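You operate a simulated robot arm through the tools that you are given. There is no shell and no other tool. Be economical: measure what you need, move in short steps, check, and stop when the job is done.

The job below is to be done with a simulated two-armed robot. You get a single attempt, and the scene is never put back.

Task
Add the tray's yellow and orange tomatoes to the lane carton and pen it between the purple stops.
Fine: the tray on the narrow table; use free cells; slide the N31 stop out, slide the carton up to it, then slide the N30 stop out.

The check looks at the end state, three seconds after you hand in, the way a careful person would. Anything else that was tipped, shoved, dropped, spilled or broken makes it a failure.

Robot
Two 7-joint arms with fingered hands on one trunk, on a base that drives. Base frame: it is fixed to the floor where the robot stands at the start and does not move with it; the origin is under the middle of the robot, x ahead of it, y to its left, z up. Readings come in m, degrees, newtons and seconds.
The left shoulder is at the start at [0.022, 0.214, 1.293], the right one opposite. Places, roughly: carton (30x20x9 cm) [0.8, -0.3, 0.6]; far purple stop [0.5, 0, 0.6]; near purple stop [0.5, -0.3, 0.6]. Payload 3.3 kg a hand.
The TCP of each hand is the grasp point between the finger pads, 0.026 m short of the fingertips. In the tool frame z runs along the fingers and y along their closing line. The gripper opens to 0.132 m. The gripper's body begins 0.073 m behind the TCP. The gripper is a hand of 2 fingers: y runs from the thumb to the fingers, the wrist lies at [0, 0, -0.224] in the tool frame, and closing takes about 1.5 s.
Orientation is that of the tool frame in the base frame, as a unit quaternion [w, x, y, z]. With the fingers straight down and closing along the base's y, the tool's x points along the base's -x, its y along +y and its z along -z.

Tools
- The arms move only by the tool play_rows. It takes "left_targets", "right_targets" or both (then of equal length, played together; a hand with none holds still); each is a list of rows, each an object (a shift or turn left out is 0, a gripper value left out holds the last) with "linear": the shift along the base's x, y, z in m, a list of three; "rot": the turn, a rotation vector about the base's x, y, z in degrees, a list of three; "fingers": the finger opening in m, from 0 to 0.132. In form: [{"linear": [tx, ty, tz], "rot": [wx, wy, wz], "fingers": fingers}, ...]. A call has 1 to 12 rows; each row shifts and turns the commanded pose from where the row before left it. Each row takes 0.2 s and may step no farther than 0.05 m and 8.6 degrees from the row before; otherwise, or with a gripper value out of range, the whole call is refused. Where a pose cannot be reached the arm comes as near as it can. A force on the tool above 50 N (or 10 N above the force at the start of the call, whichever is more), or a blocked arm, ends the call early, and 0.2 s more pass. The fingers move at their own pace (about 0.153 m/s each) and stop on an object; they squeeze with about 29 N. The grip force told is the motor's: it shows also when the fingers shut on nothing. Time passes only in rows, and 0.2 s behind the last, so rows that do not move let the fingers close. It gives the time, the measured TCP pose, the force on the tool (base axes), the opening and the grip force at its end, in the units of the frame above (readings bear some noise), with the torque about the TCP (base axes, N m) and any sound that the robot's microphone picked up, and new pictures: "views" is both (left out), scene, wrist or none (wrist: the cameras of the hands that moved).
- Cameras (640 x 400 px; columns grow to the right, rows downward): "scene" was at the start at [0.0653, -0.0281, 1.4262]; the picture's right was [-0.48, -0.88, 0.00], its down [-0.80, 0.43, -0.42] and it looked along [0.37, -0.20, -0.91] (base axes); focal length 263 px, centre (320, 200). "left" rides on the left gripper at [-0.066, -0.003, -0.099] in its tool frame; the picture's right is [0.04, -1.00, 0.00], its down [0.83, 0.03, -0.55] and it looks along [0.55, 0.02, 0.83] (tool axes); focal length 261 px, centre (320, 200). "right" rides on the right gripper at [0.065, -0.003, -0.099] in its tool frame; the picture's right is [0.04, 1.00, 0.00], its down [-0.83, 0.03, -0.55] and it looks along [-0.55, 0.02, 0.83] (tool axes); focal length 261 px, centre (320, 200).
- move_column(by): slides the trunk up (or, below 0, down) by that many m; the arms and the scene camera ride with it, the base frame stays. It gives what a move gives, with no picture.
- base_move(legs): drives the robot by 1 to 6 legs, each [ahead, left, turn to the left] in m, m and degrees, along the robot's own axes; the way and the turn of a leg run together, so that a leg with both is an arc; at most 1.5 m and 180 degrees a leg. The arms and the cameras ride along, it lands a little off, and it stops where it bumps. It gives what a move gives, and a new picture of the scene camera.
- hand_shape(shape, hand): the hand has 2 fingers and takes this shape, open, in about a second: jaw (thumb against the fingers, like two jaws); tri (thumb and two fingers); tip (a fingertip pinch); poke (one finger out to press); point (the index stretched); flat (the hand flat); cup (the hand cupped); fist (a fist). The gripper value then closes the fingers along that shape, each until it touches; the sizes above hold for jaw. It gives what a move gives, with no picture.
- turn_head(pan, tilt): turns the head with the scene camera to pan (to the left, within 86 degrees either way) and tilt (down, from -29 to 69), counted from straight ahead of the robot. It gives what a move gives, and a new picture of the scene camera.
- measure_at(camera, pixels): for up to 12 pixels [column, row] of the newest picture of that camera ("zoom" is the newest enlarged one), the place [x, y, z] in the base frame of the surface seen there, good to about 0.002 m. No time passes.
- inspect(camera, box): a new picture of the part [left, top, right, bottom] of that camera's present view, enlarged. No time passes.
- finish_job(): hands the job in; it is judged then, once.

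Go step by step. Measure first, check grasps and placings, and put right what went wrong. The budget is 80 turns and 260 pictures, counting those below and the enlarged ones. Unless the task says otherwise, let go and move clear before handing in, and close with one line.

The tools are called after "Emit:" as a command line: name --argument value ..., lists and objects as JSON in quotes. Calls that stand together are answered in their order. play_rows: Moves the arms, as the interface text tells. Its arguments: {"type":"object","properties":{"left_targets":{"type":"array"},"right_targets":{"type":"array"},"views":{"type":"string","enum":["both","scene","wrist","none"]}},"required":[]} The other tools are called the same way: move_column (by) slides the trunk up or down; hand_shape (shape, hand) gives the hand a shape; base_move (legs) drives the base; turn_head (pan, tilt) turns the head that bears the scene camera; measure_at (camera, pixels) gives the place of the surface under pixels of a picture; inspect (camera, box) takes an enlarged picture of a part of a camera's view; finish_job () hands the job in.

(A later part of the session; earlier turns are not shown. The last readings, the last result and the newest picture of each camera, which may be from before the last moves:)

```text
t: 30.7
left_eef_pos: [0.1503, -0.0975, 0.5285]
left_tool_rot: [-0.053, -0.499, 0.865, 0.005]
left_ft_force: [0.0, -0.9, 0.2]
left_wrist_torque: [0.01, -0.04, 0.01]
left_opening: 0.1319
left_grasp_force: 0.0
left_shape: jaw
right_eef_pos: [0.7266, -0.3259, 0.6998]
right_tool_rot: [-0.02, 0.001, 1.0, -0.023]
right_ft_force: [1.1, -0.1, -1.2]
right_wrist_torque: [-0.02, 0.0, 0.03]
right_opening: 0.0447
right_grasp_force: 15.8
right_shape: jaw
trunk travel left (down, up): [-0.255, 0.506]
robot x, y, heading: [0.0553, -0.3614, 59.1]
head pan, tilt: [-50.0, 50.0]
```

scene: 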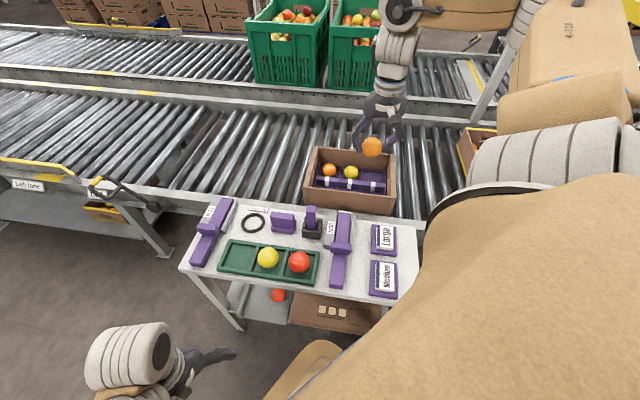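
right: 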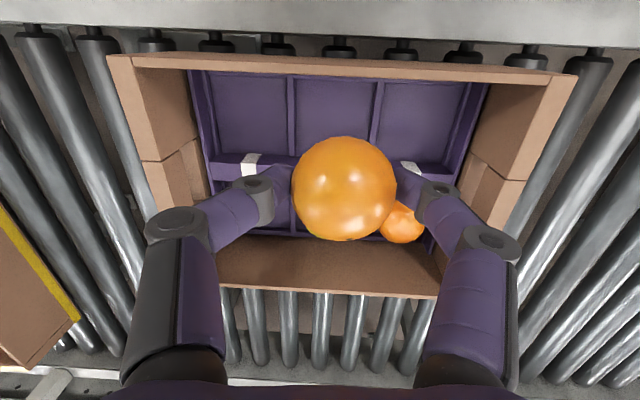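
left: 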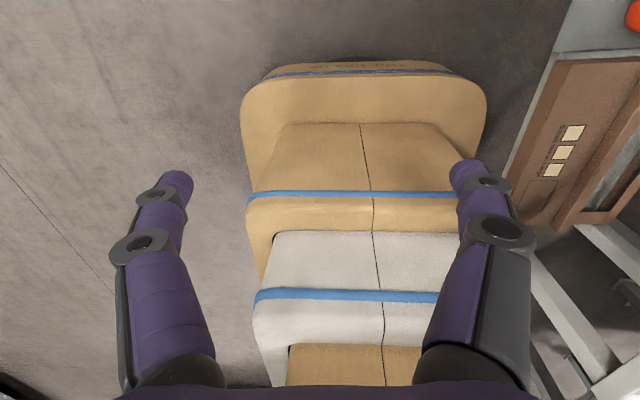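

The hand is over the near middle cell (0.7266,-0.326). I lower the tomato to just above the cell floor.

Emit:
play_rows --right_targets '[{"linear": [0.0, 0.004, -0.04]}, {"linear": [0, 0, -0.035]}, {"linear": [0, 0, -0.02]}, {}]'

```text
t: 31.7
left_eef_pos: [0.1482, -0.0988, 0.5276]
left_tool_rot: [-0.053, -0.499, 0.865, 0.006]
left_ft_force: [-0.1, 0.4, -0.2]
left_wrist_torque: [0.0, 0.0, -0.02]
left_opening: 0.1321
left_grasp_force: 0.0
left_shape: jaw
right_eef_pos: [0.726, -0.3209, 0.6061]
right_tool_rot: [-0.02, 0.002, 1.0, -0.023]
right_ft_force: [1.0, 0.7, -0.6]
right_wrist_torque: [0.0, -0.01, 0.0]
right_opening: 0.0449
right_grasp_force: 16.0
right_shape: jaw
trunk travel left (down, up): [-0.255, 0.506]
robot x, y, heading: [0.0558, -0.3612, 59.2]
head pan, tilt: [-50.0, 50.0]
```

scene: 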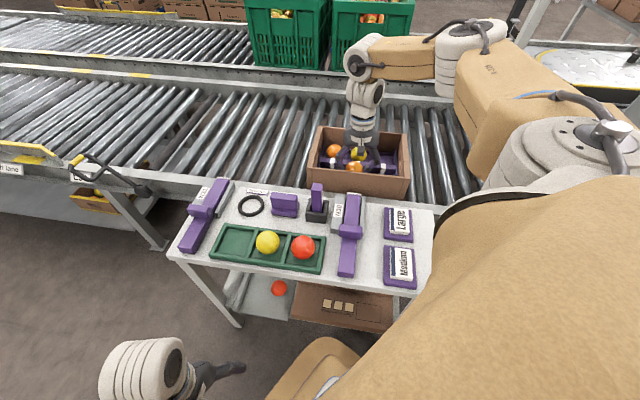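
right: 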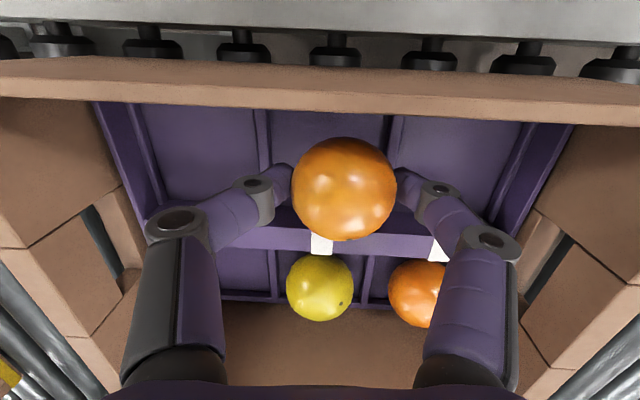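

The tomato hangs over the near middle cell, clear of the others. I lower the last few millimetres, then open slowly.

Emit:
play_rows --right_targets '[{"linear": [0, 0, -0.003]}, {"linear": [0, 0, -0.003]}, {}, {"fingers": 0.055}, {"fingers": 0.065}, {"fingers": 0.075}, {}, {}]' --views "wrist"

```text
t: 33.5
left_eef_pos: [0.1501, -0.0974, 0.5273]
left_tool_rot: [-0.052, -0.5, 0.865, 0.005]
left_ft_force: [0.3, -0.9, 0.8]
left_wrist_torque: [0.03, 0.05, -0.02]
left_opening: 0.1318
left_grasp_force: 0.0
left_shape: jaw
right_eef_pos: [0.7249, -0.3199, 0.6011]
right_tool_rot: [-0.02, 0.001, 1.0, -0.023]
right_ft_force: [0.4, -0.5, -0.9]
right_wrist_torque: [0.0, 0.01, 0.02]
right_opening: 0.0742
right_grasp_force: 0.2
right_shape: jaw
trunk travel left (down, up): [-0.255, 0.506]
robot x, y, heading: [0.0556, -0.3627, 59.1]
head pan, tilt: [-50.0, 50.0]
```

right: 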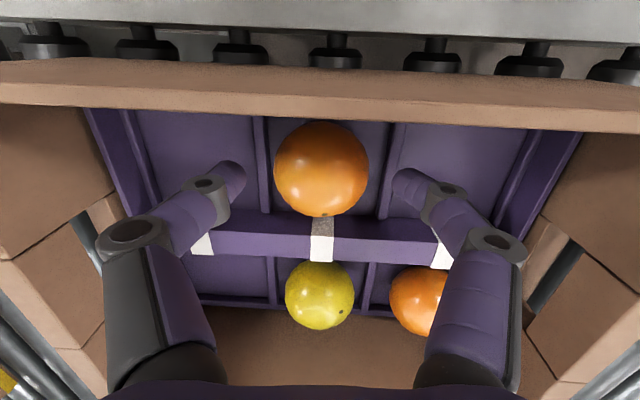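

The orange tomato sits in its cell. I raise the hand and go back over the yellow tomato, turning to close along x again.

Emit:
play_rows --right_targets '[{"linear": [0, 0, 0.05]}, {"linear": [0, 0, 0.05]}, {"linear": [0, 0, 0.05]}]' --views "none"

Emit:
play_rows --right_targets '[{"linear": [-0.0266, 0.0162, 0], "rot": [0, 0, 8.2], "fingers": 0.09}, {"linear": [-0.0266, 0.0162, 0], "rot": [0, 0, 8.2]}, {"linear": [-0.0266, 0.0162, 0], "rot": [0, 0, 8.2]}, {"linear": [-0.0266, 0.0162, 0], "rot": [0, 0, 8.2]}, {"linear": [-0.0266, 0.0162, 0], "rot": [0, 0, 8.2]}, {"linear": [-0.0266, 0.0162, 0], "rot": [0, 0, 8.2]}, {"linear": [-0.0266, 0.0162, 0], "rot": [0, 0, 8.2]}, {"linear": [-0.0266, 0.0162, 0], "rot": [0, 0, 8.2]}, {"linear": [-0.0266, 0.0162, 0], "rot": [0, 0, 8.2]}, {"linear": [-0.0266, 0.0162, 0], "rot": [0, 0, 8.2]}, {"linear": [-0.0266, 0.0162, 0], "rot": [0, 0, 8]}, {"linear": [0, 0, -0.03]}]'

```text
t: 34.3
left_eef_pos: [0.1503, -0.0959, 0.5275]
left_tool_rot: [-0.053, -0.499, 0.865, 0.006]
left_ft_force: [-0.1, -0.3, -0.6]
left_wrist_torque: [0.0, 0.03, 0.0]
left_opening: 0.1317
left_grasp_force: 0.1
left_shape: jaw
right_eef_pos: [0.7256, -0.3221, 0.7493]
right_tool_rot: [-0.022, 0.001, 1.0, -0.023]
right_ft_force: [-0.5, 0.1, 0.6]
right_wrist_torque: [0.02, 0.03, 0.01]
right_opening: 0.0745
right_grasp_force: 0.1
right_shape: jaw
trunk travel left (down, up): [-0.255, 0.506]
robot x, y, heading: [0.052, -0.3609, 59.2]
head pan, tilt: [-50.0, 50.0]
```

```text
t: 36.9
left_eef_pos: [0.1498, -0.0964, 0.5273]
left_tool_rot: [-0.052, -0.499, 0.865, 0.006]
left_ft_force: [0.2, -0.1, 0.7]
left_wrist_torque: [-0.02, -0.02, 0.0]
left_opening: 0.1318
left_grasp_force: 0.0
left_shape: jaw
right_eef_pos: [0.432, -0.1429, 0.7237]
right_tool_rot: [0.001, -0.706, 0.707, -0.03]
right_ft_force: [-0.9, -0.3, -0.2]
right_wrist_torque: [0.0, -0.01, 0.01]
right_opening: 0.0896
right_grasp_force: 0.0
right_shape: jaw
trunk travel left (down, up): [-0.255, 0.506]
robot x, y, heading: [0.0572, -0.3572, 59.2]
head pan, tilt: [-50.0, 50.0]
```

scene: 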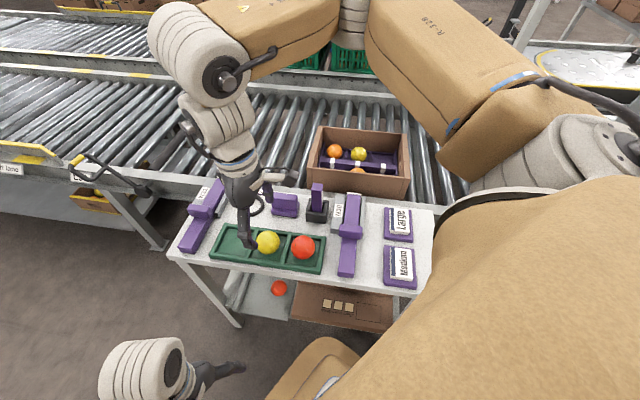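
right: 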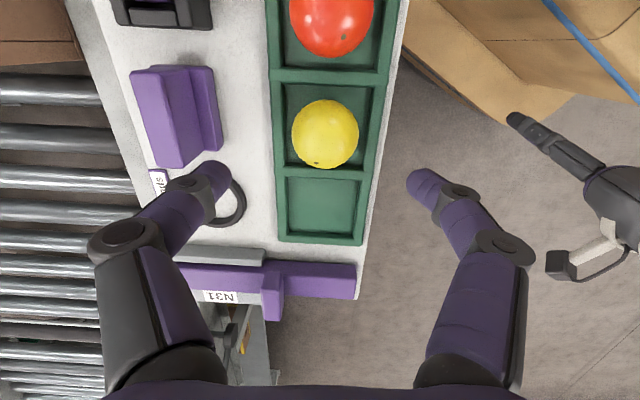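

I'll measure the yellow tomato at (325,133) and straighten the slight 3° hand tilt in the descent.

Emit:
measure_at --camera "right" --pixels '[[325, 120], [325, 140], [325, 155], [325, 104], [325, 164], [296, 130], [355, 130], [278, 150], [365, 150], [325, 78], [325, 174], [332, 10]]'

```text
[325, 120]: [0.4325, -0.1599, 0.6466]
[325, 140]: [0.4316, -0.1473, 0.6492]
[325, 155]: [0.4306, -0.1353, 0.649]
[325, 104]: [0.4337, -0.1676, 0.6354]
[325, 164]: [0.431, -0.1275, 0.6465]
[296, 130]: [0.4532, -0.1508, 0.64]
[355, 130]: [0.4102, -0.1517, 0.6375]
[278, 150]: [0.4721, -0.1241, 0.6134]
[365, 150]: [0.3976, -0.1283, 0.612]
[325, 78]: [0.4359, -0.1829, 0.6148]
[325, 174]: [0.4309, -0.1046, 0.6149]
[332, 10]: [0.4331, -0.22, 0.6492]
```

The yellow centre is (0.432,-0.142), right under the hand. I lower to z≈0.642 and close.

Emit:
play_rows --right_targets '[{"rot": [2.35, 2.5, 0]}, {"linear": [0, 0.001, -0.04]}, {"linear": [0, 0, -0.04]}, {}, {"fingers": 0.03}, {}, {}, {}, {}]' --views "wrist"

```text
t: 38.9
left_eef_pos: [0.1492, -0.0976, 0.5284]
left_tool_rot: [-0.052, -0.499, 0.865, 0.006]
left_ft_force: [0.6, 0.0, -0.1]
left_wrist_torque: [0.02, 0.01, -0.03]
left_opening: 0.1321
left_grasp_force: 0.0
left_shape: jaw
right_eef_pos: [0.4322, -0.1433, 0.6418]
right_tool_rot: [0.0, -0.706, 0.708, 0.0]
right_ft_force: [0.2, 0.4, 0.2]
right_wrist_torque: [0.0, -0.01, -0.02]
right_opening: 0.0449
right_grasp_force: 16.8
right_shape: jaw
trunk travel left (down, up): [-0.255, 0.506]
robot x, y, heading: [0.0566, -0.3616, 59.5]
head pan, tilt: [-50.0, 50.0]
```

right: 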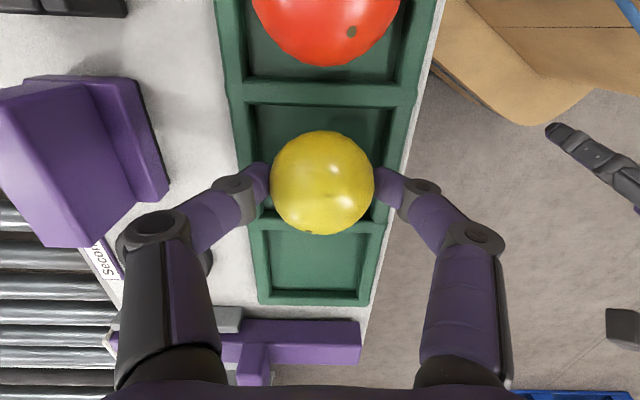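

Gripped at 0.045 m with 17 N. I lift and carry it over the near left cell (0.727,-0.244).

Emit:
play_rows --right_targets '[{"linear": [0, 0, 0.03]}, {"linear": [0, 0, 0.045]}, {"linear": [0, 0, 0.04]}]' --views "none"

Emit:
play_rows --right_targets '[{"linear": [0.0268, -0.0092, 0], "rot": [0, 0, -8.2]}, {"linear": [0.0268, -0.0092, 0], "rot": [0, 0, -8.2]}, {"linear": [0.0268, -0.0092, 0], "rot": [0, 0, -8.2]}, {"linear": [0.0268, -0.0092, 0], "rot": [0, 0, -8.2]}, {"linear": [0.0268, -0.0092, 0], "rot": [0, 0, -8.2]}, {"linear": [0.0268, -0.0092, 0], "rot": [0, 0, -8.2]}, {"linear": [0.0268, -0.0092, 0], "rot": [0, 0, -8.2]}, {"linear": [0.0268, -0.0092, 0], "rot": [0, 0, -8.2]}, {"linear": [0.0268, -0.0092, 0], "rot": [0, 0, -8.2]}, {"linear": [0.0268, -0.0092, 0], "rot": [0, 0, -8.2]}, {"linear": [0.0268, -0.0092, 0], "rot": [0, 0, -7.8]}, {"linear": [0, 0, -0.03]}]'

```text
t: 39.7
left_eef_pos: [0.1497, -0.0975, 0.5279]
left_tool_rot: [-0.052, -0.499, 0.865, 0.006]
left_ft_force: [0.3, -0.6, 0.3]
left_wrist_torque: [0.02, -0.01, 0.0]
left_opening: 0.1319
left_grasp_force: 0.0
left_shape: jaw
right_eef_pos: [0.4343, -0.1417, 0.7552]
right_tool_rot: [0.0, -0.706, 0.708, 0.0]
right_ft_force: [-0.3, 0.1, -0.2]
right_wrist_torque: [0.0, 0.0, 0.01]
right_opening: 0.0447
right_grasp_force: 16.2
right_shape: jaw
trunk travel left (down, up): [-0.255, 0.506]
robot x, y, heading: [0.0586, -0.363, 59.3]
head pan, tilt: [-50.0, 50.0]
```

```text
t: 42.3
left_eef_pos: [0.1502, -0.0965, 0.5288]
left_tool_rot: [-0.054, -0.5, 0.865, 0.006]
left_ft_force: [0.3, -0.1, 0.2]
left_wrist_torque: [0.0, 0.01, 0.0]
left_opening: 0.1321
left_grasp_force: 0.0
left_shape: jaw
right_eef_pos: [0.7283, -0.2425, 0.7259]
right_tool_rot: [0.0, 0.001, 1.0, -0.001]
right_ft_force: [-0.6, -0.5, -0.1]
right_wrist_torque: [0.01, -0.02, 0.0]
right_opening: 0.0443
right_grasp_force: 16.0
right_shape: jaw
trunk travel left (down, up): [-0.255, 0.506]
robot x, y, heading: [0.0546, -0.3601, 59.2]
head pan, tilt: [-50.0, 50.0]
```

scene: 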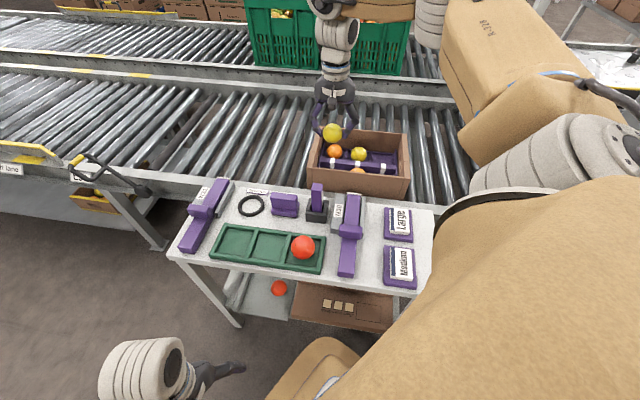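
right: 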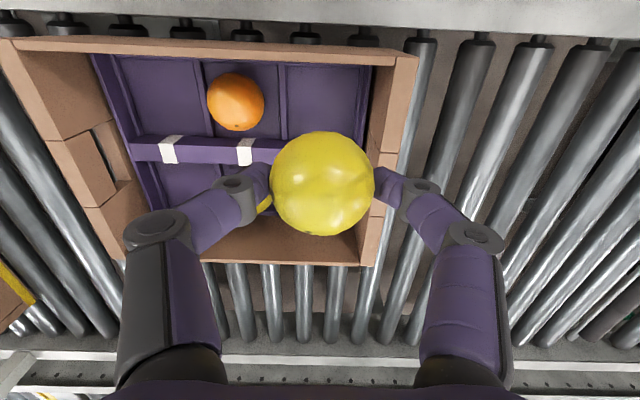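

The left cell lies next to the carton's end wall, so I measure the wall's inner face and the orange before descending.

Emit:
measure_at --camera "right" --pixels '[[395, 100], [405, 100], [384, 100], [370, 90], [358, 90], [284, 90], [320, 90], [236, 95], [262, 105], [212, 105], [210, 80], [100, 60]]'

```text
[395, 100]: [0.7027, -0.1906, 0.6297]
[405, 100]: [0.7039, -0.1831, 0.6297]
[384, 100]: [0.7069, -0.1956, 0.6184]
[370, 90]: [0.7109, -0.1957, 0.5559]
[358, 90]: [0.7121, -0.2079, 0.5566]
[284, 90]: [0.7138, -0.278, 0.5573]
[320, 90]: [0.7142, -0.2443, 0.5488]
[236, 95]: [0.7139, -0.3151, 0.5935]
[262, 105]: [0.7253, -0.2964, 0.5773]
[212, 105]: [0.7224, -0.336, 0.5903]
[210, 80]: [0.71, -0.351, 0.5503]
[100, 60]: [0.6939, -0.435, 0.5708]
```

Clearances are about 13 mm each side (wall -0.195, orange edge -0.292). I lower straight down and open only to 0.06.

Emit:
play_rows --right_targets '[{"linear": [0, 0, -0.045]}, {"linear": [0, 0, -0.045]}, {"linear": [0, 0, -0.025]}, {"linear": [0, 0, -0.006]}, {"linear": [0, 0, -0.003]}, {}, {"fingers": 0.052}, {"fingers": 0.06}, {}, {}]' --views "wrist"

```text
t: 44.5
left_eef_pos: [0.1505, -0.0974, 0.5284]
left_tool_rot: [-0.052, -0.499, 0.865, 0.007]
left_ft_force: [-0.1, 0.0, 0.1]
left_wrist_torque: [0.0, 0.0, 0.02]
left_opening: 0.1318
left_grasp_force: 0.1
left_shape: jaw
right_eef_pos: [0.7283, -0.2426, 0.6019]
right_tool_rot: [0.0, -0.001, 1.0, -0.001]
right_ft_force: [-0.6, -0.1, -0.5]
right_wrist_torque: [0.03, 0.0, 0.01]
right_opening: 0.059
right_grasp_force: 0.2
right_shape: jaw
trunk travel left (down, up): [-0.255, 0.506]
robot x, y, heading: [0.0548, -0.3541, 59.3]
head pan, tilt: [-50.0, 50.0]
```

right: 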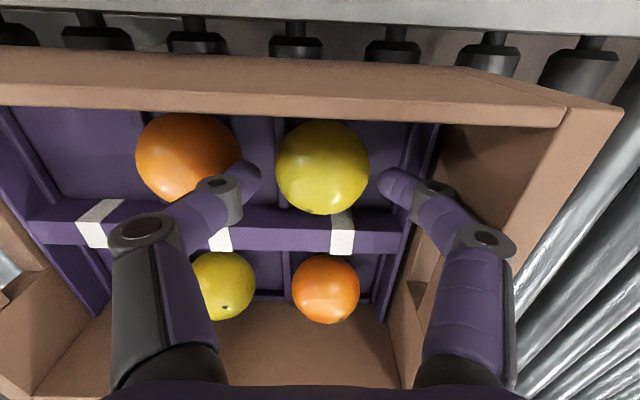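

Both tomatoes are in free cells. I raise the hand and drive 0.25 m along +y to reach the N31 stop.

Emit:
play_rows --right_targets '[{"linear": [0, 0, 0.04]}, {"linear": [0, 0, 0.05]}, {"linear": [0, 0, 0.05]}, {"linear": [0, 0, 0.03]}]' --views "wrist"

Emit:
base_move --legs '[[0.215, 0.128, 0]]'

```text
t: 45.5
left_eef_pos: [0.1483, -0.0968, 0.5279]
left_tool_rot: [-0.053, -0.499, 0.865, 0.006]
left_ft_force: [0.0, 0.9, -0.2]
left_wrist_torque: [0.01, 0.02, -0.02]
left_opening: 0.1318
left_grasp_force: 0.1
left_shape: jaw
right_eef_pos: [0.7282, -0.2414, 0.7725]
right_tool_rot: [0.001, 0.0, 1.0, -0.001]
right_ft_force: [0.9, 0.1, -0.1]
right_wrist_torque: [-0.01, -0.03, 0.01]
right_opening: 0.0596
right_grasp_force: 0.1
right_shape: jaw
trunk travel left (down, up): [-0.255, 0.506]
robot x, y, heading: [0.053, -0.3609, 59.3]
head pan, tilt: [-50.0, 50.0]
```

right: 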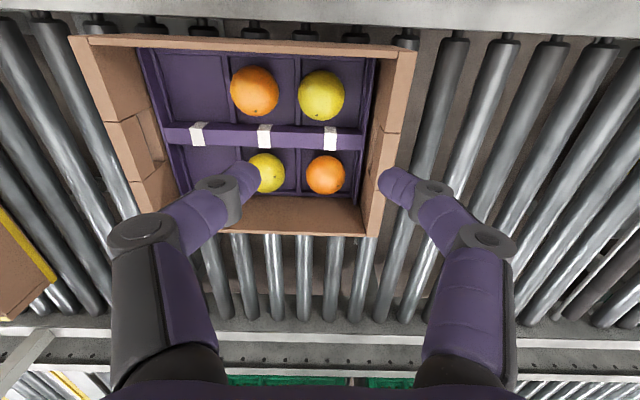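

```text
t: 47.3
left_eef_pos: [0.147, 0.1518, 0.5289]
left_tool_rot: [-0.053, -0.5, 0.864, 0.005]
left_ft_force: [0.0, 0.1, 0.4]
left_wrist_torque: [-0.05, 0.01, 0.01]
left_opening: 0.1321
left_grasp_force: 0.1
left_shape: jaw
right_eef_pos: [0.7268, 0.0078, 0.7722]
right_tool_rot: [0.0, 0.0, 1.0, -0.001]
right_ft_force: [0.6, 0.2, 0.4]
right_wrist_torque: [-0.01, -0.01, 0.03]
right_opening: 0.0596
right_grasp_force: 0.1
right_shape: jaw
trunk travel left (down, up): [-0.255, 0.506]
robot x, y, heading: [0.0562, -0.1139, 59.4]
head pan, tilt: [-50.0, 50.0]
```

scene: 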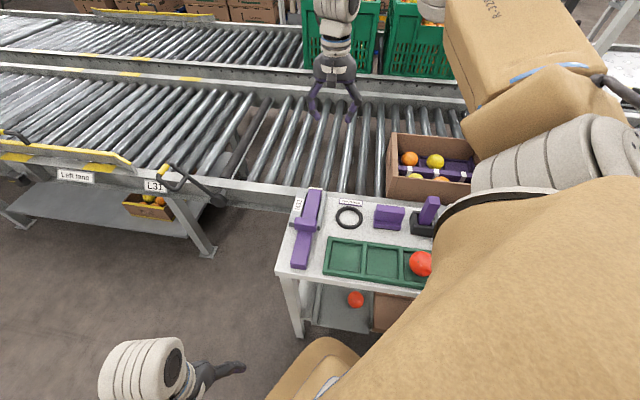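

All four tomatoes sit in the carton, and N31 is in view at (306,228). I enlarge and measure it.

Emit:
inspect --camera "scene" --box '[265, 180, 345, 280]'

Emit:
measure_at --camera "scene" --pixels '[[305, 222], [296, 220], [315, 223], [305, 229], [302, 250], [310, 205], [314, 193], [320, 205], [298, 207], [301, 264], [306, 186], [317, 225]]'

```text
4.00 times, centred on (305, 230) of scene
```

zoom: 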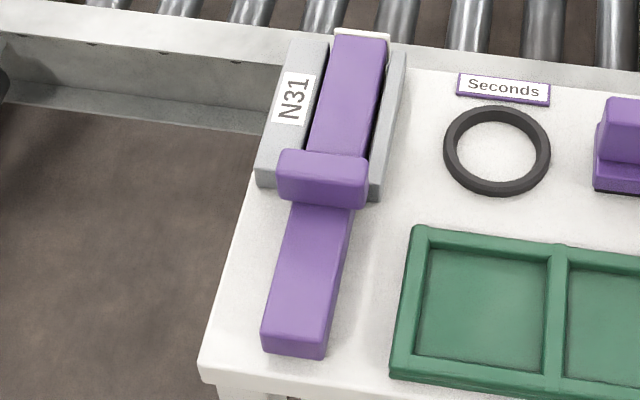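

```text
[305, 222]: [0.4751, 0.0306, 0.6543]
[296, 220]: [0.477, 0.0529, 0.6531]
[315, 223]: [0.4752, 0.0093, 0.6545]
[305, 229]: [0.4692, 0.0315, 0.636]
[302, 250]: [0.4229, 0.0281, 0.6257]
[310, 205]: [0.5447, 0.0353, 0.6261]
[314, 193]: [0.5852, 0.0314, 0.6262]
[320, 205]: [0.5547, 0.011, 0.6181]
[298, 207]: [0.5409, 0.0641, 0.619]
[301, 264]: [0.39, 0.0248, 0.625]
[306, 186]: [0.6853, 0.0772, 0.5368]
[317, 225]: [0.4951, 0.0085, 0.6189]
```

The N31 handle is at x≈0.475, y 0.005–0.055, top z 0.6545, on a bar with top at 0.626. I bring the hand over it with the closing line along x.

Emit:
play_rows --right_targets '[{"linear": [-0.0229, 0.002, 0], "rot": [0, 0, 8.2]}, {"linear": [-0.0229, 0.002, 0], "rot": [0, 0, 8.2]}, {"linear": [-0.0229, 0.002, 0], "rot": [0, 0, 8.2]}, {"linear": [-0.0229, 0.002, 0], "rot": [0, 0, 8.2]}, {"linear": [-0.0229, 0.002, 0], "rot": [0, 0, 8.2]}, {"linear": [-0.0229, 0.002, 0], "rot": [0, 0, 8.2]}, {"linear": [-0.0229, 0.002, 0], "rot": [0, 0, 8.2]}, {"linear": [-0.0229, 0.002, 0], "rot": [0, 0, 8.2]}, {"linear": [-0.0229, 0.002, 0], "rot": [0, 0, 8.2]}, {"linear": [-0.0229, 0.002, 0], "rot": [0, 0, 8.2]}, {"linear": [-0.0229, 0.002, 0], "rot": [0, 0, 8]}, {"linear": [0, 0, -0.04]}]' --views "both"

```text
t: 49.9
left_eef_pos: [0.1459, 0.1514, 0.5278]
left_tool_rot: [-0.054, -0.5, 0.864, 0.007]
left_ft_force: [0.2, -1.2, 0.8]
left_wrist_torque: [0.01, 0.01, 0.01]
left_opening: 0.1322
left_grasp_force: 0.0
left_shape: jaw
right_eef_pos: [0.474, 0.0286, 0.732]
right_tool_rot: [-0.001, 0.708, -0.706, 0.0]
right_ft_force: [-0.2, 0.4, 0.5]
right_wrist_torque: [0.0, 0.0, 0.01]
right_opening: 0.0595
right_grasp_force: 0.1
right_shape: jaw
trunk travel left (down, up): [-0.255, 0.506]
robot x, y, heading: [0.0521, -0.1163, 59.4]
head pan, tilt: [-50.0, 50.0]
```

scene: 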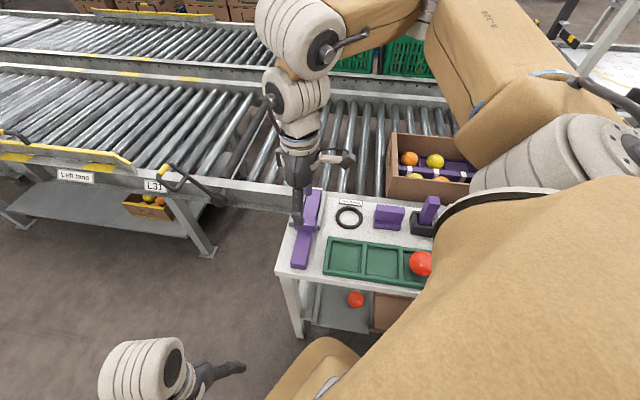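
right: 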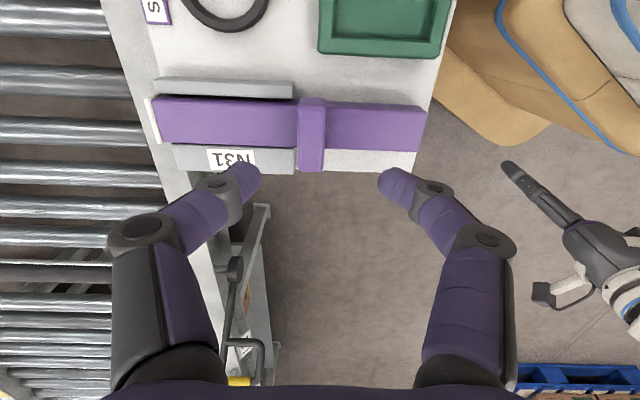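

The handle lies between the fingers. I descend to z≈0.657, so the tips stay above the bar, and close on it.

Emit:
play_rows --right_targets '[{"linear": [0.001, 0, -0.04]}, {"linear": [0, 0, -0.03]}, {"linear": [0, 0, -0.004]}, {}, {"fingers": 0.005}, {}, {}, {}]' --views "both"

```text
t: 51.7
left_eef_pos: [0.1449, 0.1504, 0.5286]
left_tool_rot: [-0.053, -0.5, 0.864, 0.006]
left_ft_force: [-0.2, 0.0, 0.4]
left_wrist_torque: [-0.02, -0.02, -0.04]
left_opening: 0.1317
left_grasp_force: 0.2
left_shape: jaw
right_eef_pos: [0.4758, 0.0296, 0.6569]
right_tool_rot: [0.0, 0.707, -0.707, 0.0]
right_ft_force: [8.4, 0.8, -0.2]
right_wrist_torque: [0.01, -0.23, -0.02]
right_opening: 0.011
right_grasp_force: 29.4
right_shape: jaw
trunk travel left (down, up): [-0.255, 0.506]
robot x, y, heading: [0.0518, -0.1131, 59.2]
head pan, tilt: [-50.0, 50.0]
```

scene: 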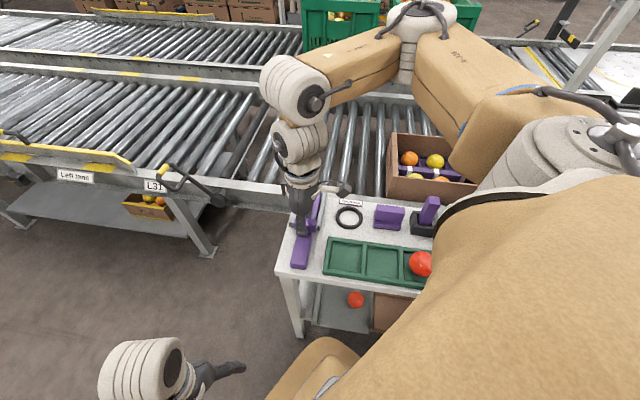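
right: 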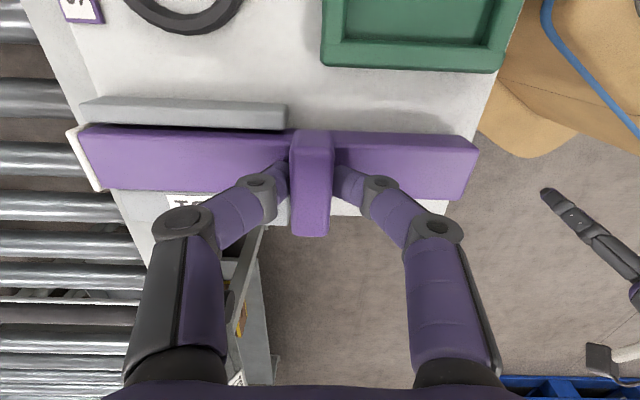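

The handle is gripped (29 N). I slide it out along +x in short steps.

Emit:
play_rows --right_targets '[{"linear": [0.01, 0, 0]}, {"linear": [0.02, 0, 0]}, {"linear": [0.02, 0, 0]}, {"linear": [0.02, 0, 0]}, {"linear": [0.015, 0, 0]}, {}]' --views "both"

```text
t: 53.1
left_eef_pos: [0.1468, 0.1504, 0.5274]
left_tool_rot: [-0.053, -0.5, 0.865, 0.006]
left_ft_force: [0.1, -0.2, 0.0]
left_wrist_torque: [0.0, 0.03, 0.0]
left_opening: 0.1321
left_grasp_force: 0.1
left_shape: jaw
right_eef_pos: [0.562, 0.0294, 0.6578]
right_tool_rot: [0.0, 0.707, -0.707, 0.001]
right_ft_force: [0.3, 1.8, -5.0]
right_wrist_torque: [0.0, 0.02, 0.04]
right_opening: 0.0108
right_grasp_force: 28.7
right_shape: jaw
trunk travel left (down, up): [-0.255, 0.506]
robot x, y, heading: [0.0549, -0.1133, 59.6]
head pan, tilt: [-50.0, 50.0]
```

scene: 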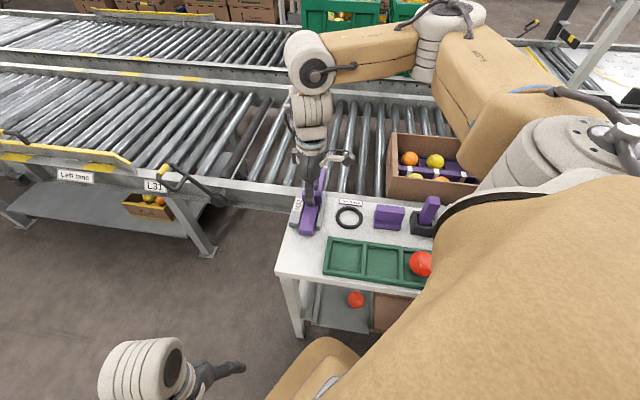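
right: 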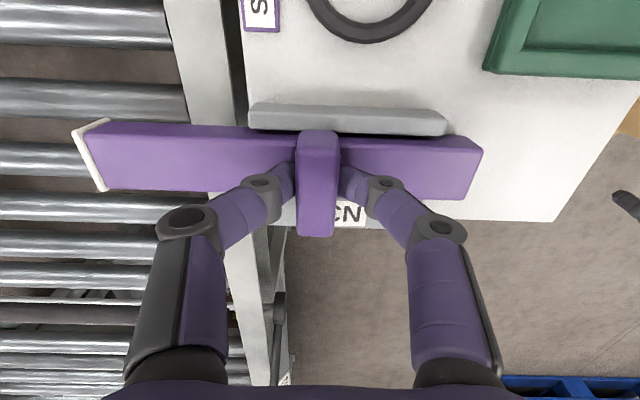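

It slides freely; the bar's tip is now at x≈0.69. I continue until it meets its end or the tip is well over the lane.

Emit:
play_rows --right_targets '[{"linear": [0.012, 0, 0]}, {"linear": [0.012, 0, 0]}, {"linear": [0.012, 0, 0]}, {"linear": [0.012, 0, 0]}, {}]' --views "both"

```text
t: 54.3
left_eef_pos: [0.1453, 0.1518, 0.5274]
left_tool_rot: [-0.053, -0.5, 0.864, 0.006]
left_ft_force: [-0.3, -0.1, 0.4]
left_wrist_torque: [-0.01, -0.02, -0.01]
left_opening: 0.1317
left_grasp_force: 0.0
left_shape: jaw
right_eef_pos: [0.6094, 0.0308, 0.657]
right_tool_rot: [-0.001, 0.708, -0.707, 0.0]
right_ft_force: [0.7, 0.1, -6.0]
right_wrist_torque: [0.03, 0.01, -0.02]
right_opening: 0.0106
right_grasp_force: 29.0
right_shape: jaw
trunk travel left (down, up): [-0.255, 0.506]
robot x, y, heading: [0.0546, -0.1126, 59.4]
head pan, tilt: [-50.0, 50.0]
```

scene: 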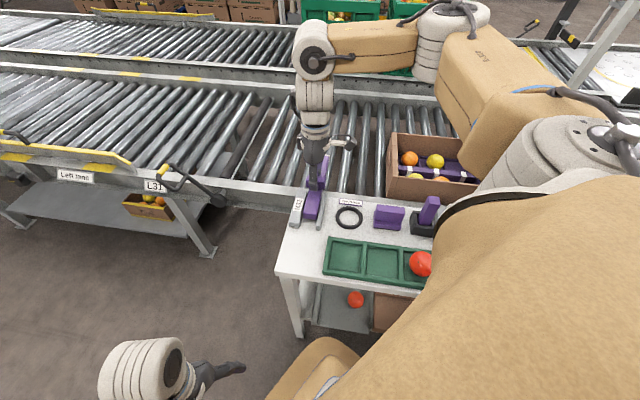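
right: 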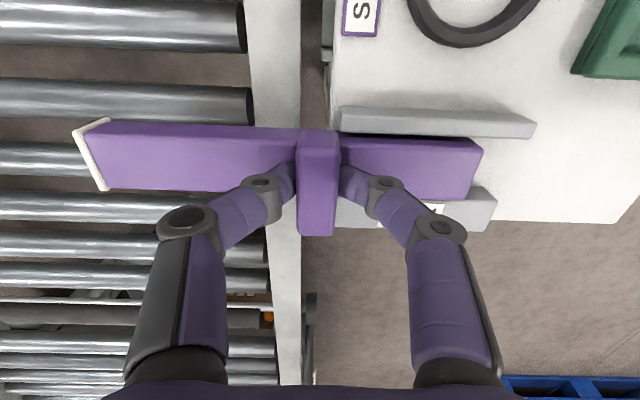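

There is no end felt yet after 0.134 m. I'll measure the bar tip and lane rail, then test for a limit just a little further.

Emit:
measure_at --camera "right" --pixels '[[110, 160], [270, 100], [270, 60], [470, 165], [345, 115], [530, 125], [200, 135], [200, 185], [320, 60]]'

Emit:
play_rows --right_targets '[{"linear": [0.006, 0, 0]}, {"linear": [0.006, 0, 0]}, {"linear": [0.006, 0, 0]}, {}]' --views "wrist"

```text
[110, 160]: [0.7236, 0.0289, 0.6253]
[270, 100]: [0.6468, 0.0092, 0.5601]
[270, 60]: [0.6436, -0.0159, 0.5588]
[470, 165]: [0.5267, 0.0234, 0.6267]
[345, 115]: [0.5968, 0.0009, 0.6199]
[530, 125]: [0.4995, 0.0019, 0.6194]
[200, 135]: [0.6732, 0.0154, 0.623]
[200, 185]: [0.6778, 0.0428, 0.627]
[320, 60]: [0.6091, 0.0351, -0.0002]
```

```text
t: 55.3
left_eef_pos: [0.1466, 0.1494, 0.5285]
left_tool_rot: [-0.054, -0.499, 0.865, 0.006]
left_ft_force: [0.0, 0.3, 1.2]
left_wrist_torque: [-0.02, 0.04, 0.03]
left_opening: 0.1316
left_grasp_force: 0.2
left_shape: jaw
right_eef_pos: [0.6259, 0.0299, 0.6581]
right_tool_rot: [0.0, 0.708, -0.707, 0.0]
right_ft_force: [-1.0, -0.5, -6.4]
right_wrist_torque: [-0.02, 0.01, 0.02]
right_opening: 0.0104
right_grasp_force: 29.4
right_shape: jaw
trunk travel left (down, up): [-0.255, 0.506]
robot x, y, heading: [0.0539, -0.1163, 59.3]
head pan, tilt: [-50.0, 50.0]
```

right: 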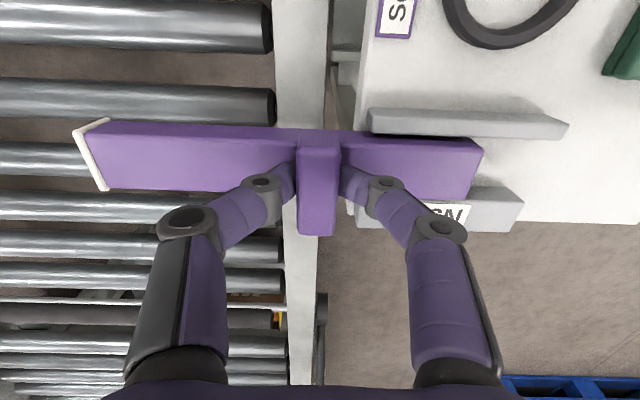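

The tip is at x≈0.745 with no limit felt, and the hand reads about -6 N in z. I need to know whether the bar is captive in its channel, so I test by a 3 mm lift.

Emit:
play_rows --right_targets '[{"linear": [0, 0, 0.003]}, {}, {}]' --views "wrist"

```text
t: 56.1
left_eef_pos: [0.1464, 0.1519, 0.5285]
left_tool_rot: [-0.054, -0.5, 0.864, 0.006]
left_ft_force: [0.0, 1.1, -0.1]
left_wrist_torque: [-0.01, -0.02, -0.03]
left_opening: 0.1319
left_grasp_force: 0.1
left_shape: jaw
right_eef_pos: [0.6274, 0.0302, 0.6599]
right_tool_rot: [0.001, 0.708, -0.706, 0.001]
right_ft_force: [-2.4, 1.5, -26.0]
right_wrist_torque: [0.05, 0.12, -0.02]
right_opening: 0.0098
right_grasp_force: 29.5
right_shape: jaw
trunk travel left (down, up): [-0.255, 0.506]
robot x, y, heading: [0.0519, -0.1111, 59.1]
head pan, tilt: [-50.0, 50.0]
```

right: 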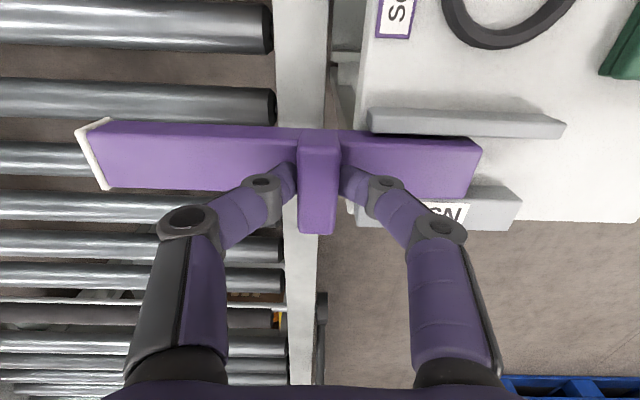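

The force jumped to -26 N, so the bar is captive in its channel. I lower back and slide on to its end stop.

Emit:
play_rows --right_targets '[{"linear": [0, 0, -0.004]}, {"linear": [0.008, 0, 0]}, {"linear": [0.008, 0, 0]}, {"linear": [0.008, 0, 0]}, {"linear": [0.008, 0, 0]}, {}]' --views "wrist"

```text
t: 57.5
left_eef_pos: [0.1452, 0.1505, 0.5276]
left_tool_rot: [-0.053, -0.5, 0.865, 0.006]
left_ft_force: [1.1, 1.2, 0.2]
left_wrist_torque: [0.01, -0.03, -0.04]
left_opening: 0.1319
left_grasp_force: 0.1
left_shape: jaw
right_eef_pos: [0.6563, 0.0306, 0.6583]
right_tool_rot: [0.0, 0.709, -0.705, 0.0]
right_ft_force: [-24.0, -3.7, -3.6]
right_wrist_torque: [-0.06, 0.62, 0.02]
right_opening: 0.0122
right_grasp_force: 28.1
right_shape: jaw
trunk travel left (down, up): [-0.255, 0.506]
robot x, y, heading: [0.0538, -0.1165, 59.6]
head pan, tilt: [-50.0, 50.0]
```

right: 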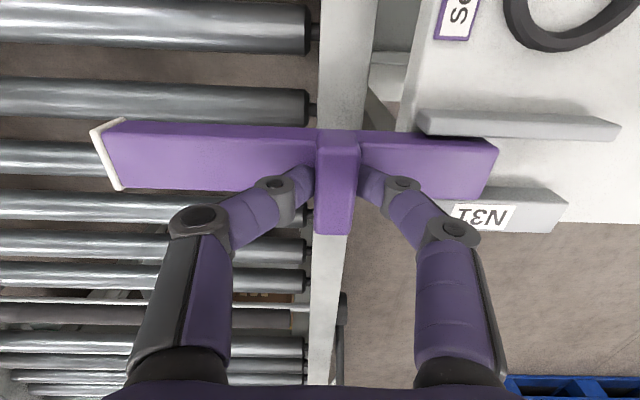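

A 24 N push-back shows the end of travel at about 0.175 m. I relax, release and lift clear.

Emit:
play_rows --right_targets '[{"linear": [-0.003, 0, 0]}, {"fingers": 0.05}, {}, {}, {"linear": [0, 0, 0.03]}, {"linear": [0, 0, 0.05]}, {"linear": [0, 0, 0.04]}]' --views "both"

```text
t: 59.1
left_eef_pos: [0.1467, 0.1498, 0.5269]
left_tool_rot: [-0.053, -0.5, 0.865, 0.006]
left_ft_force: [-0.5, 0.4, 0.2]
left_wrist_torque: [0.05, -0.01, -0.05]
left_opening: 0.1319
left_grasp_force: 0.1
left_shape: jaw
right_eef_pos: [0.6566, 0.0306, 0.7775]
right_tool_rot: [0.0, 0.708, -0.706, 0.001]
right_ft_force: [0.7, 0.3, 0.6]
right_wrist_torque: [0.03, 0.02, 0.0]
right_opening: 0.0499
right_grasp_force: 0.0
right_shape: jaw
trunk travel left (down, up): [-0.255, 0.506]
robot x, y, heading: [0.0513, -0.1097, 59.3]
head pan, tilt: [-50.0, 50.0]
```

scene: 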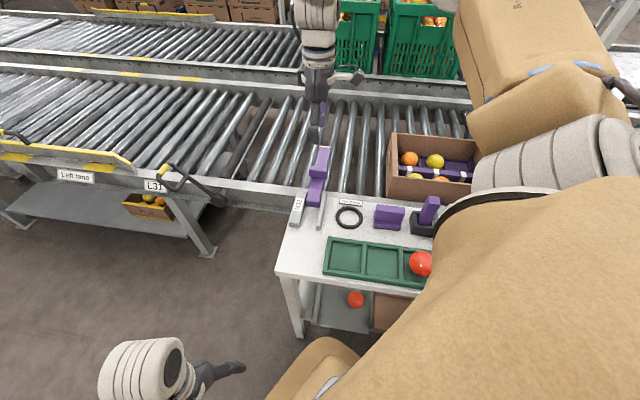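
right: 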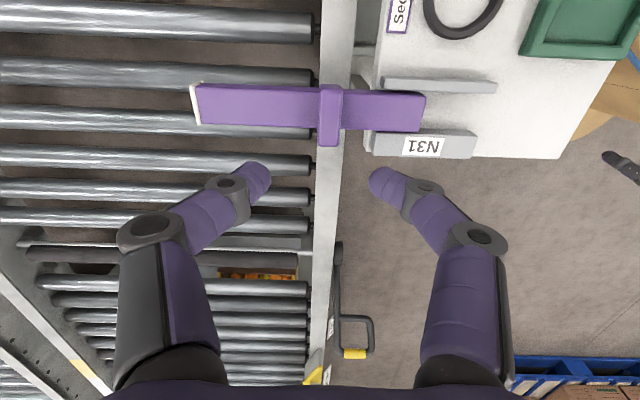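

N31 is out. I measure its lane portion for the contact line of the carton.

Emit:
measure_at --camera "right" --pixels '[[200, 105], [260, 90], [260, 86], [260, 123], [300, 92], [330, 88], [205, 88], [193, 90]]'

Emit:
measure_at --camera "scene" --pixels '[[327, 140], [322, 155], [389, 160], [395, 135], [387, 196], [470, 205], [390, 185], [425, 203], [326, 165]]'

```text
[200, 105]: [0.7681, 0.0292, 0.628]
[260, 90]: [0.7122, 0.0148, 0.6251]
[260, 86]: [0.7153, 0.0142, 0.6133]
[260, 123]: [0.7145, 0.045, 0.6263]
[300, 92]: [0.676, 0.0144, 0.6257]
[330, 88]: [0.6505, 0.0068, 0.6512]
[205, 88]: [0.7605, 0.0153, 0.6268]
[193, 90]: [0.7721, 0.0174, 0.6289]
```

```text
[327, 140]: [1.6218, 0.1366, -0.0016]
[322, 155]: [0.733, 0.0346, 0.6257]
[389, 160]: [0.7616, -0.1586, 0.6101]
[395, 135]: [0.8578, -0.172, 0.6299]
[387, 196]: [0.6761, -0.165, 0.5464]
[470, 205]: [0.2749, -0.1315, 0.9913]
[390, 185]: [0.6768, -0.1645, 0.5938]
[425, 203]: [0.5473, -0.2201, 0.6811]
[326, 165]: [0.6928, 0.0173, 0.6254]
```

N31's face is at y=0.0145 and the carton's end at y≈-0.165, so the slide is about 0.175 m. I drive back 0.2 m toward -y so the arm can grip the carton's near wall.

Emit:
base_move --legs '[[-0.178, -0.107, 0]]'

Emit:
play_rows --right_targets '[{"linear": [0.004, -0.04, 0], "fingers": 0.04}, {"linear": [0.004, -0.045, 0]}, {"linear": [0.005, -0.045, 0]}, {"linear": [0.005, -0.045, 0]}, {"linear": [0.005, -0.03, 0]}, {"linear": [0, 0, -0.03]}, {}]' --views "both"

```text
t: 60.7
left_eef_pos: [0.1512, -0.0549, 0.5284]
left_tool_rot: [-0.053, -0.502, 0.863, 0.006]
left_ft_force: [0.3, -0.6, -0.2]
left_wrist_torque: [0.03, 0.01, -0.02]
left_opening: 0.132
left_grasp_force: 0.1
left_shape: jaw
right_eef_pos: [0.6626, -0.1728, 0.7773]
right_tool_rot: [-0.001, 0.709, -0.705, 0.0]
right_ft_force: [0.3, 0.0, 0.8]
right_wrist_torque: [0.0, 0.05, -0.06]
right_opening: 0.0496
right_grasp_force: 0.0
right_shape: jaw
trunk travel left (down, up): [-0.255, 0.506]
robot x, y, heading: [0.0597, -0.3202, 59.5]
head pan, tilt: [-50.0, 50.0]
```

scene: 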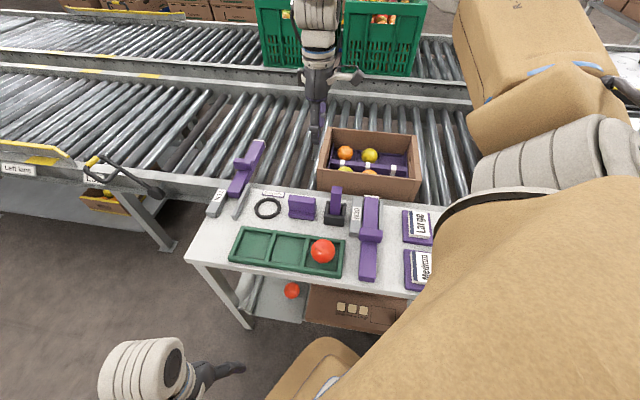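

```text
t: 62.3
left_eef_pos: [0.1496, -0.0549, 0.5289]
left_tool_rot: [-0.053, -0.501, 0.864, 0.006]
left_ft_force: [0.4, 0.5, 0.2]
left_wrist_torque: [-0.03, -0.01, 0.01]
left_opening: 0.1322
left_grasp_force: 0.0
left_shape: jaw
right_eef_pos: [0.7012, -0.3124, 0.6991]
right_tool_rot: [-0.001, 0.709, -0.705, 0.001]
right_ft_force: [0.3, -0.2, -0.2]
right_wrist_torque: [-0.03, 0.01, -0.03]
right_opening: 0.0403
right_grasp_force: 0.1
right_shape: jaw
right hand out of reach, approached as far as the arm can: row 3, 4, 5
trunk travel left (down, up): [-0.255, 0.506]
robot x, y, heading: [0.0554, -0.3198, 59.5]
head pan, tilt: [-50.0, 50.0]
```

scene: 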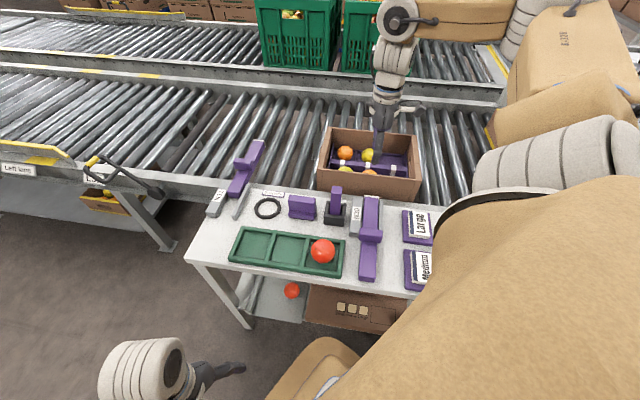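
right: 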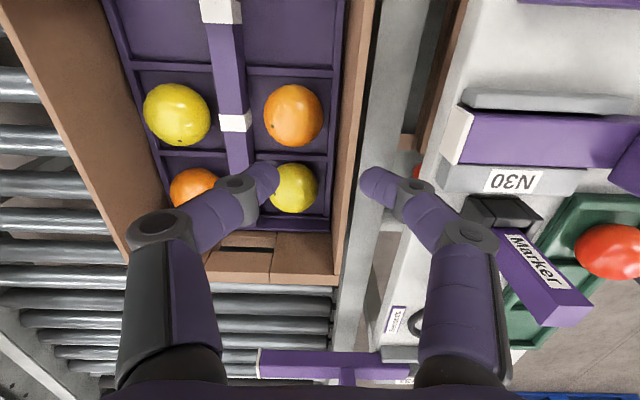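

The arm again can't go further right here, so I raise the hand and drive another 0.1 m toward -y.

Emit:
play_rows --right_targets '[{"linear": [-0.01, 0, 0.04]}, {}]' --views "none"

Emit:
base_move --legs '[[-0.088, -0.052, 0]]'

Emit:
inspect --camera "right" --box '[160, 0, 560, 250]'

```text
t: 62.9
left_eef_pos: [0.1494, -0.0553, 0.5292]
left_tool_rot: [-0.054, -0.501, 0.864, 0.007]
left_ft_force: [0.5, 0.0, 0.3]
left_wrist_torque: [0.01, 0.02, 0.0]
left_opening: 0.1317
left_grasp_force: 0.1
left_shape: jaw
right_eef_pos: [0.6949, -0.3041, 0.7343]
right_tool_rot: [0.0, 0.709, -0.705, 0.001]
right_ft_force: [0.7, 0.2, 0.0]
right_wrist_torque: [0.0, -0.03, -0.01]
right_opening: 0.0402
right_grasp_force: 0.0
right_shape: jaw
right hand out of reach, approached as far as the arm can: row 1
trunk travel left (down, up): [-0.255, 0.506]
robot x, y, heading: [0.059, -0.3225, 59.6]
head pan, tilt: [-50.0, 50.0]
```

```text
t: 64.1
left_eef_pos: [0.1507, -0.1568, 0.5278]
left_tool_rot: [-0.053, -0.502, 0.863, 0.006]
left_ft_force: [0.5, 0.3, -0.2]
left_wrist_torque: [-0.04, -0.03, -0.02]
left_opening: 0.132
left_grasp_force: 0.0
left_shape: jaw
right_eef_pos: [0.6947, -0.4079, 0.7342]
right_tool_rot: [-0.001, 0.71, -0.704, 0.0]
right_ft_force: [-0.2, -0.4, 0.1]
right_wrist_torque: [-0.04, 0.06, 0.0]
right_opening: 0.0402
right_grasp_force: 0.1
right_shape: jaw
trunk travel left (down, up): [-0.255, 0.506]
robot x, y, heading: [0.0584, -0.4216, 59.8]
head pan, tilt: [-50.0, 50.0]
```

scene: 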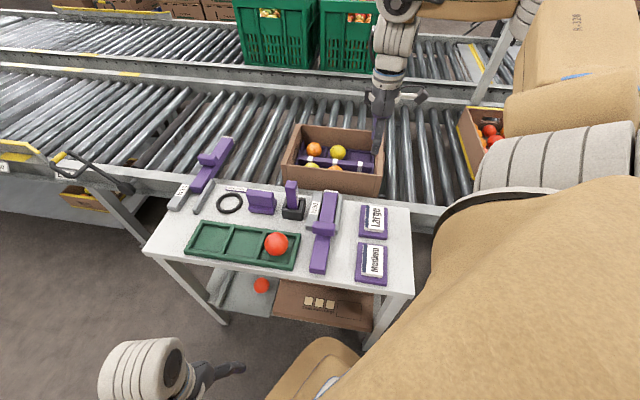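

```text
1.60 times, centred on (360, 125) of right
```

zoom: 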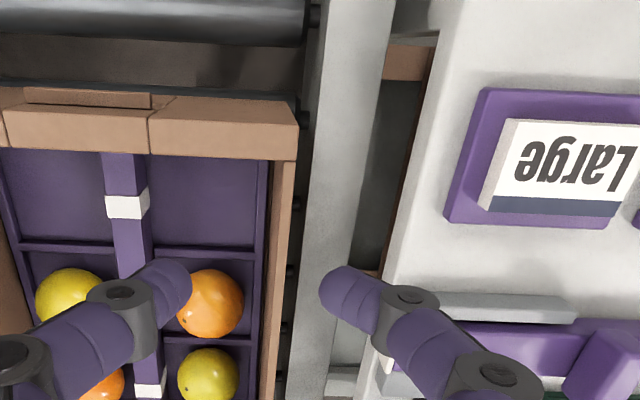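

The empty near-right cell's wall is in view at zoom (280,200). I measure the rim to place the fingers astride it.

Emit:
measure_at --camera "zoom" --pixels '[[282, 175], [275, 250], [288, 200], [270, 200], [255, 200], [222, 115], [298, 120], [345, 200], [210, 300], [90, 105]]'

```text
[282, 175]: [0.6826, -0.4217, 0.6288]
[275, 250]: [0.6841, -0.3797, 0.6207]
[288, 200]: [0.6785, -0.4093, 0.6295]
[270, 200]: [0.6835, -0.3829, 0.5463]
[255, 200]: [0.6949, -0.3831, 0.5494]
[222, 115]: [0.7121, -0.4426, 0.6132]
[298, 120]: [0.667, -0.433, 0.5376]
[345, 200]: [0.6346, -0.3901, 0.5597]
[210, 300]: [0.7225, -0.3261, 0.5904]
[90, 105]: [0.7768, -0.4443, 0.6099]
```

The wall spans x≈0.674–0.684. I move over it and go down to z≈0.665, then check the position.

Emit:
play_rows --right_targets '[{"linear": [-0.016, 0.008, -0.03]}, {"linear": [0, 0, -0.035]}, {}]' --views "wrist"

```text
t: 64.9
left_eef_pos: [0.15, -0.1574, 0.5281]
left_tool_rot: [-0.053, -0.502, 0.863, 0.007]
left_ft_force: [-0.7, 0.1, -0.6]
left_wrist_torque: [-0.03, 0.0, 0.0]
left_opening: 0.1318
left_grasp_force: 0.0
left_shape: jaw
right_eef_pos: [0.68, -0.3981, 0.6661]
right_tool_rot: [0.0, 0.709, -0.705, 0.0]
right_ft_force: [0.2, -0.2, 0.4]
right_wrist_torque: [-0.03, 0.02, -0.01]
right_opening: 0.0403
right_grasp_force: 0.1
right_shape: jaw
trunk travel left (down, up): [-0.255, 0.506]
robot x, y, heading: [0.0594, -0.4211, 59.8]
head pan, tilt: [-50.0, 50.0]
```

right: 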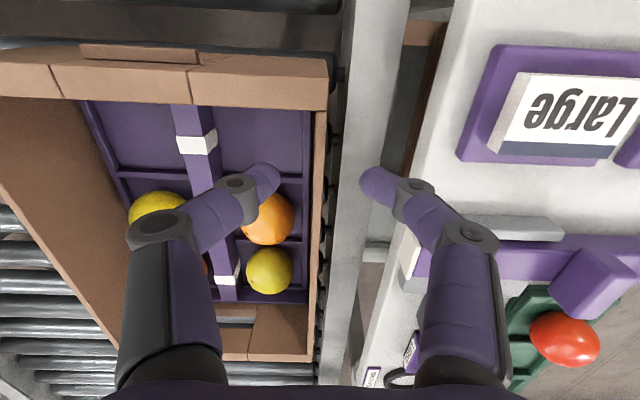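

Well centred astride the wall at (0.680,-0.398). I descend 38 mm and close on the wall.

Emit:
play_rows --right_targets '[{"linear": [0, 0, -0.02]}, {"linear": [0, 0, -0.018]}, {}, {"fingers": 0.0}, {}, {}, {}]' --views "both"

```text
t: 66.5
left_eef_pos: [0.1498, -0.1562, 0.5273]
left_tool_rot: [-0.054, -0.502, 0.863, 0.005]
left_ft_force: [-1.0, -0.2, 0.0]
left_wrist_torque: [0.0, 0.0, -0.02]
left_opening: 0.1321
left_grasp_force: 0.1
left_shape: jaw
right_eef_pos: [0.6796, -0.3978, 0.6314]
right_tool_rot: [0.0, 0.709, -0.705, 0.001]
right_ft_force: [0.4, 0.1, -0.8]
right_wrist_torque: [0.01, 0.03, 0.0]
right_opening: 0.0002
right_grasp_force: 28.8
right_shape: jaw
trunk travel left (down, up): [-0.255, 0.506]
robot x, y, heading: [0.0563, -0.4244, 59.4]
head pan, tilt: [-50.0, 50.0]
```

scene: 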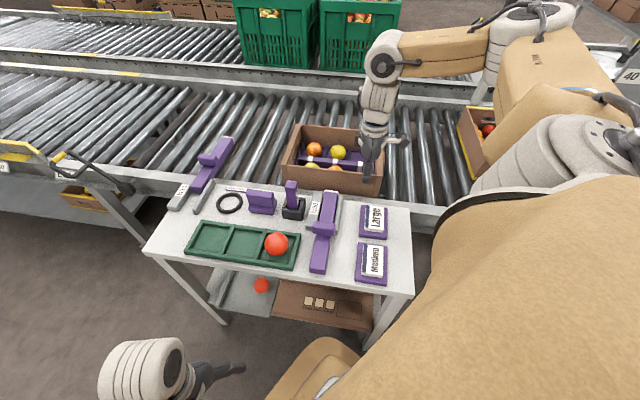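
right: 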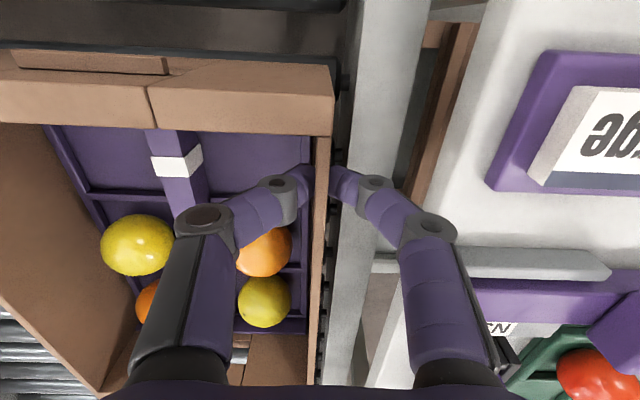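

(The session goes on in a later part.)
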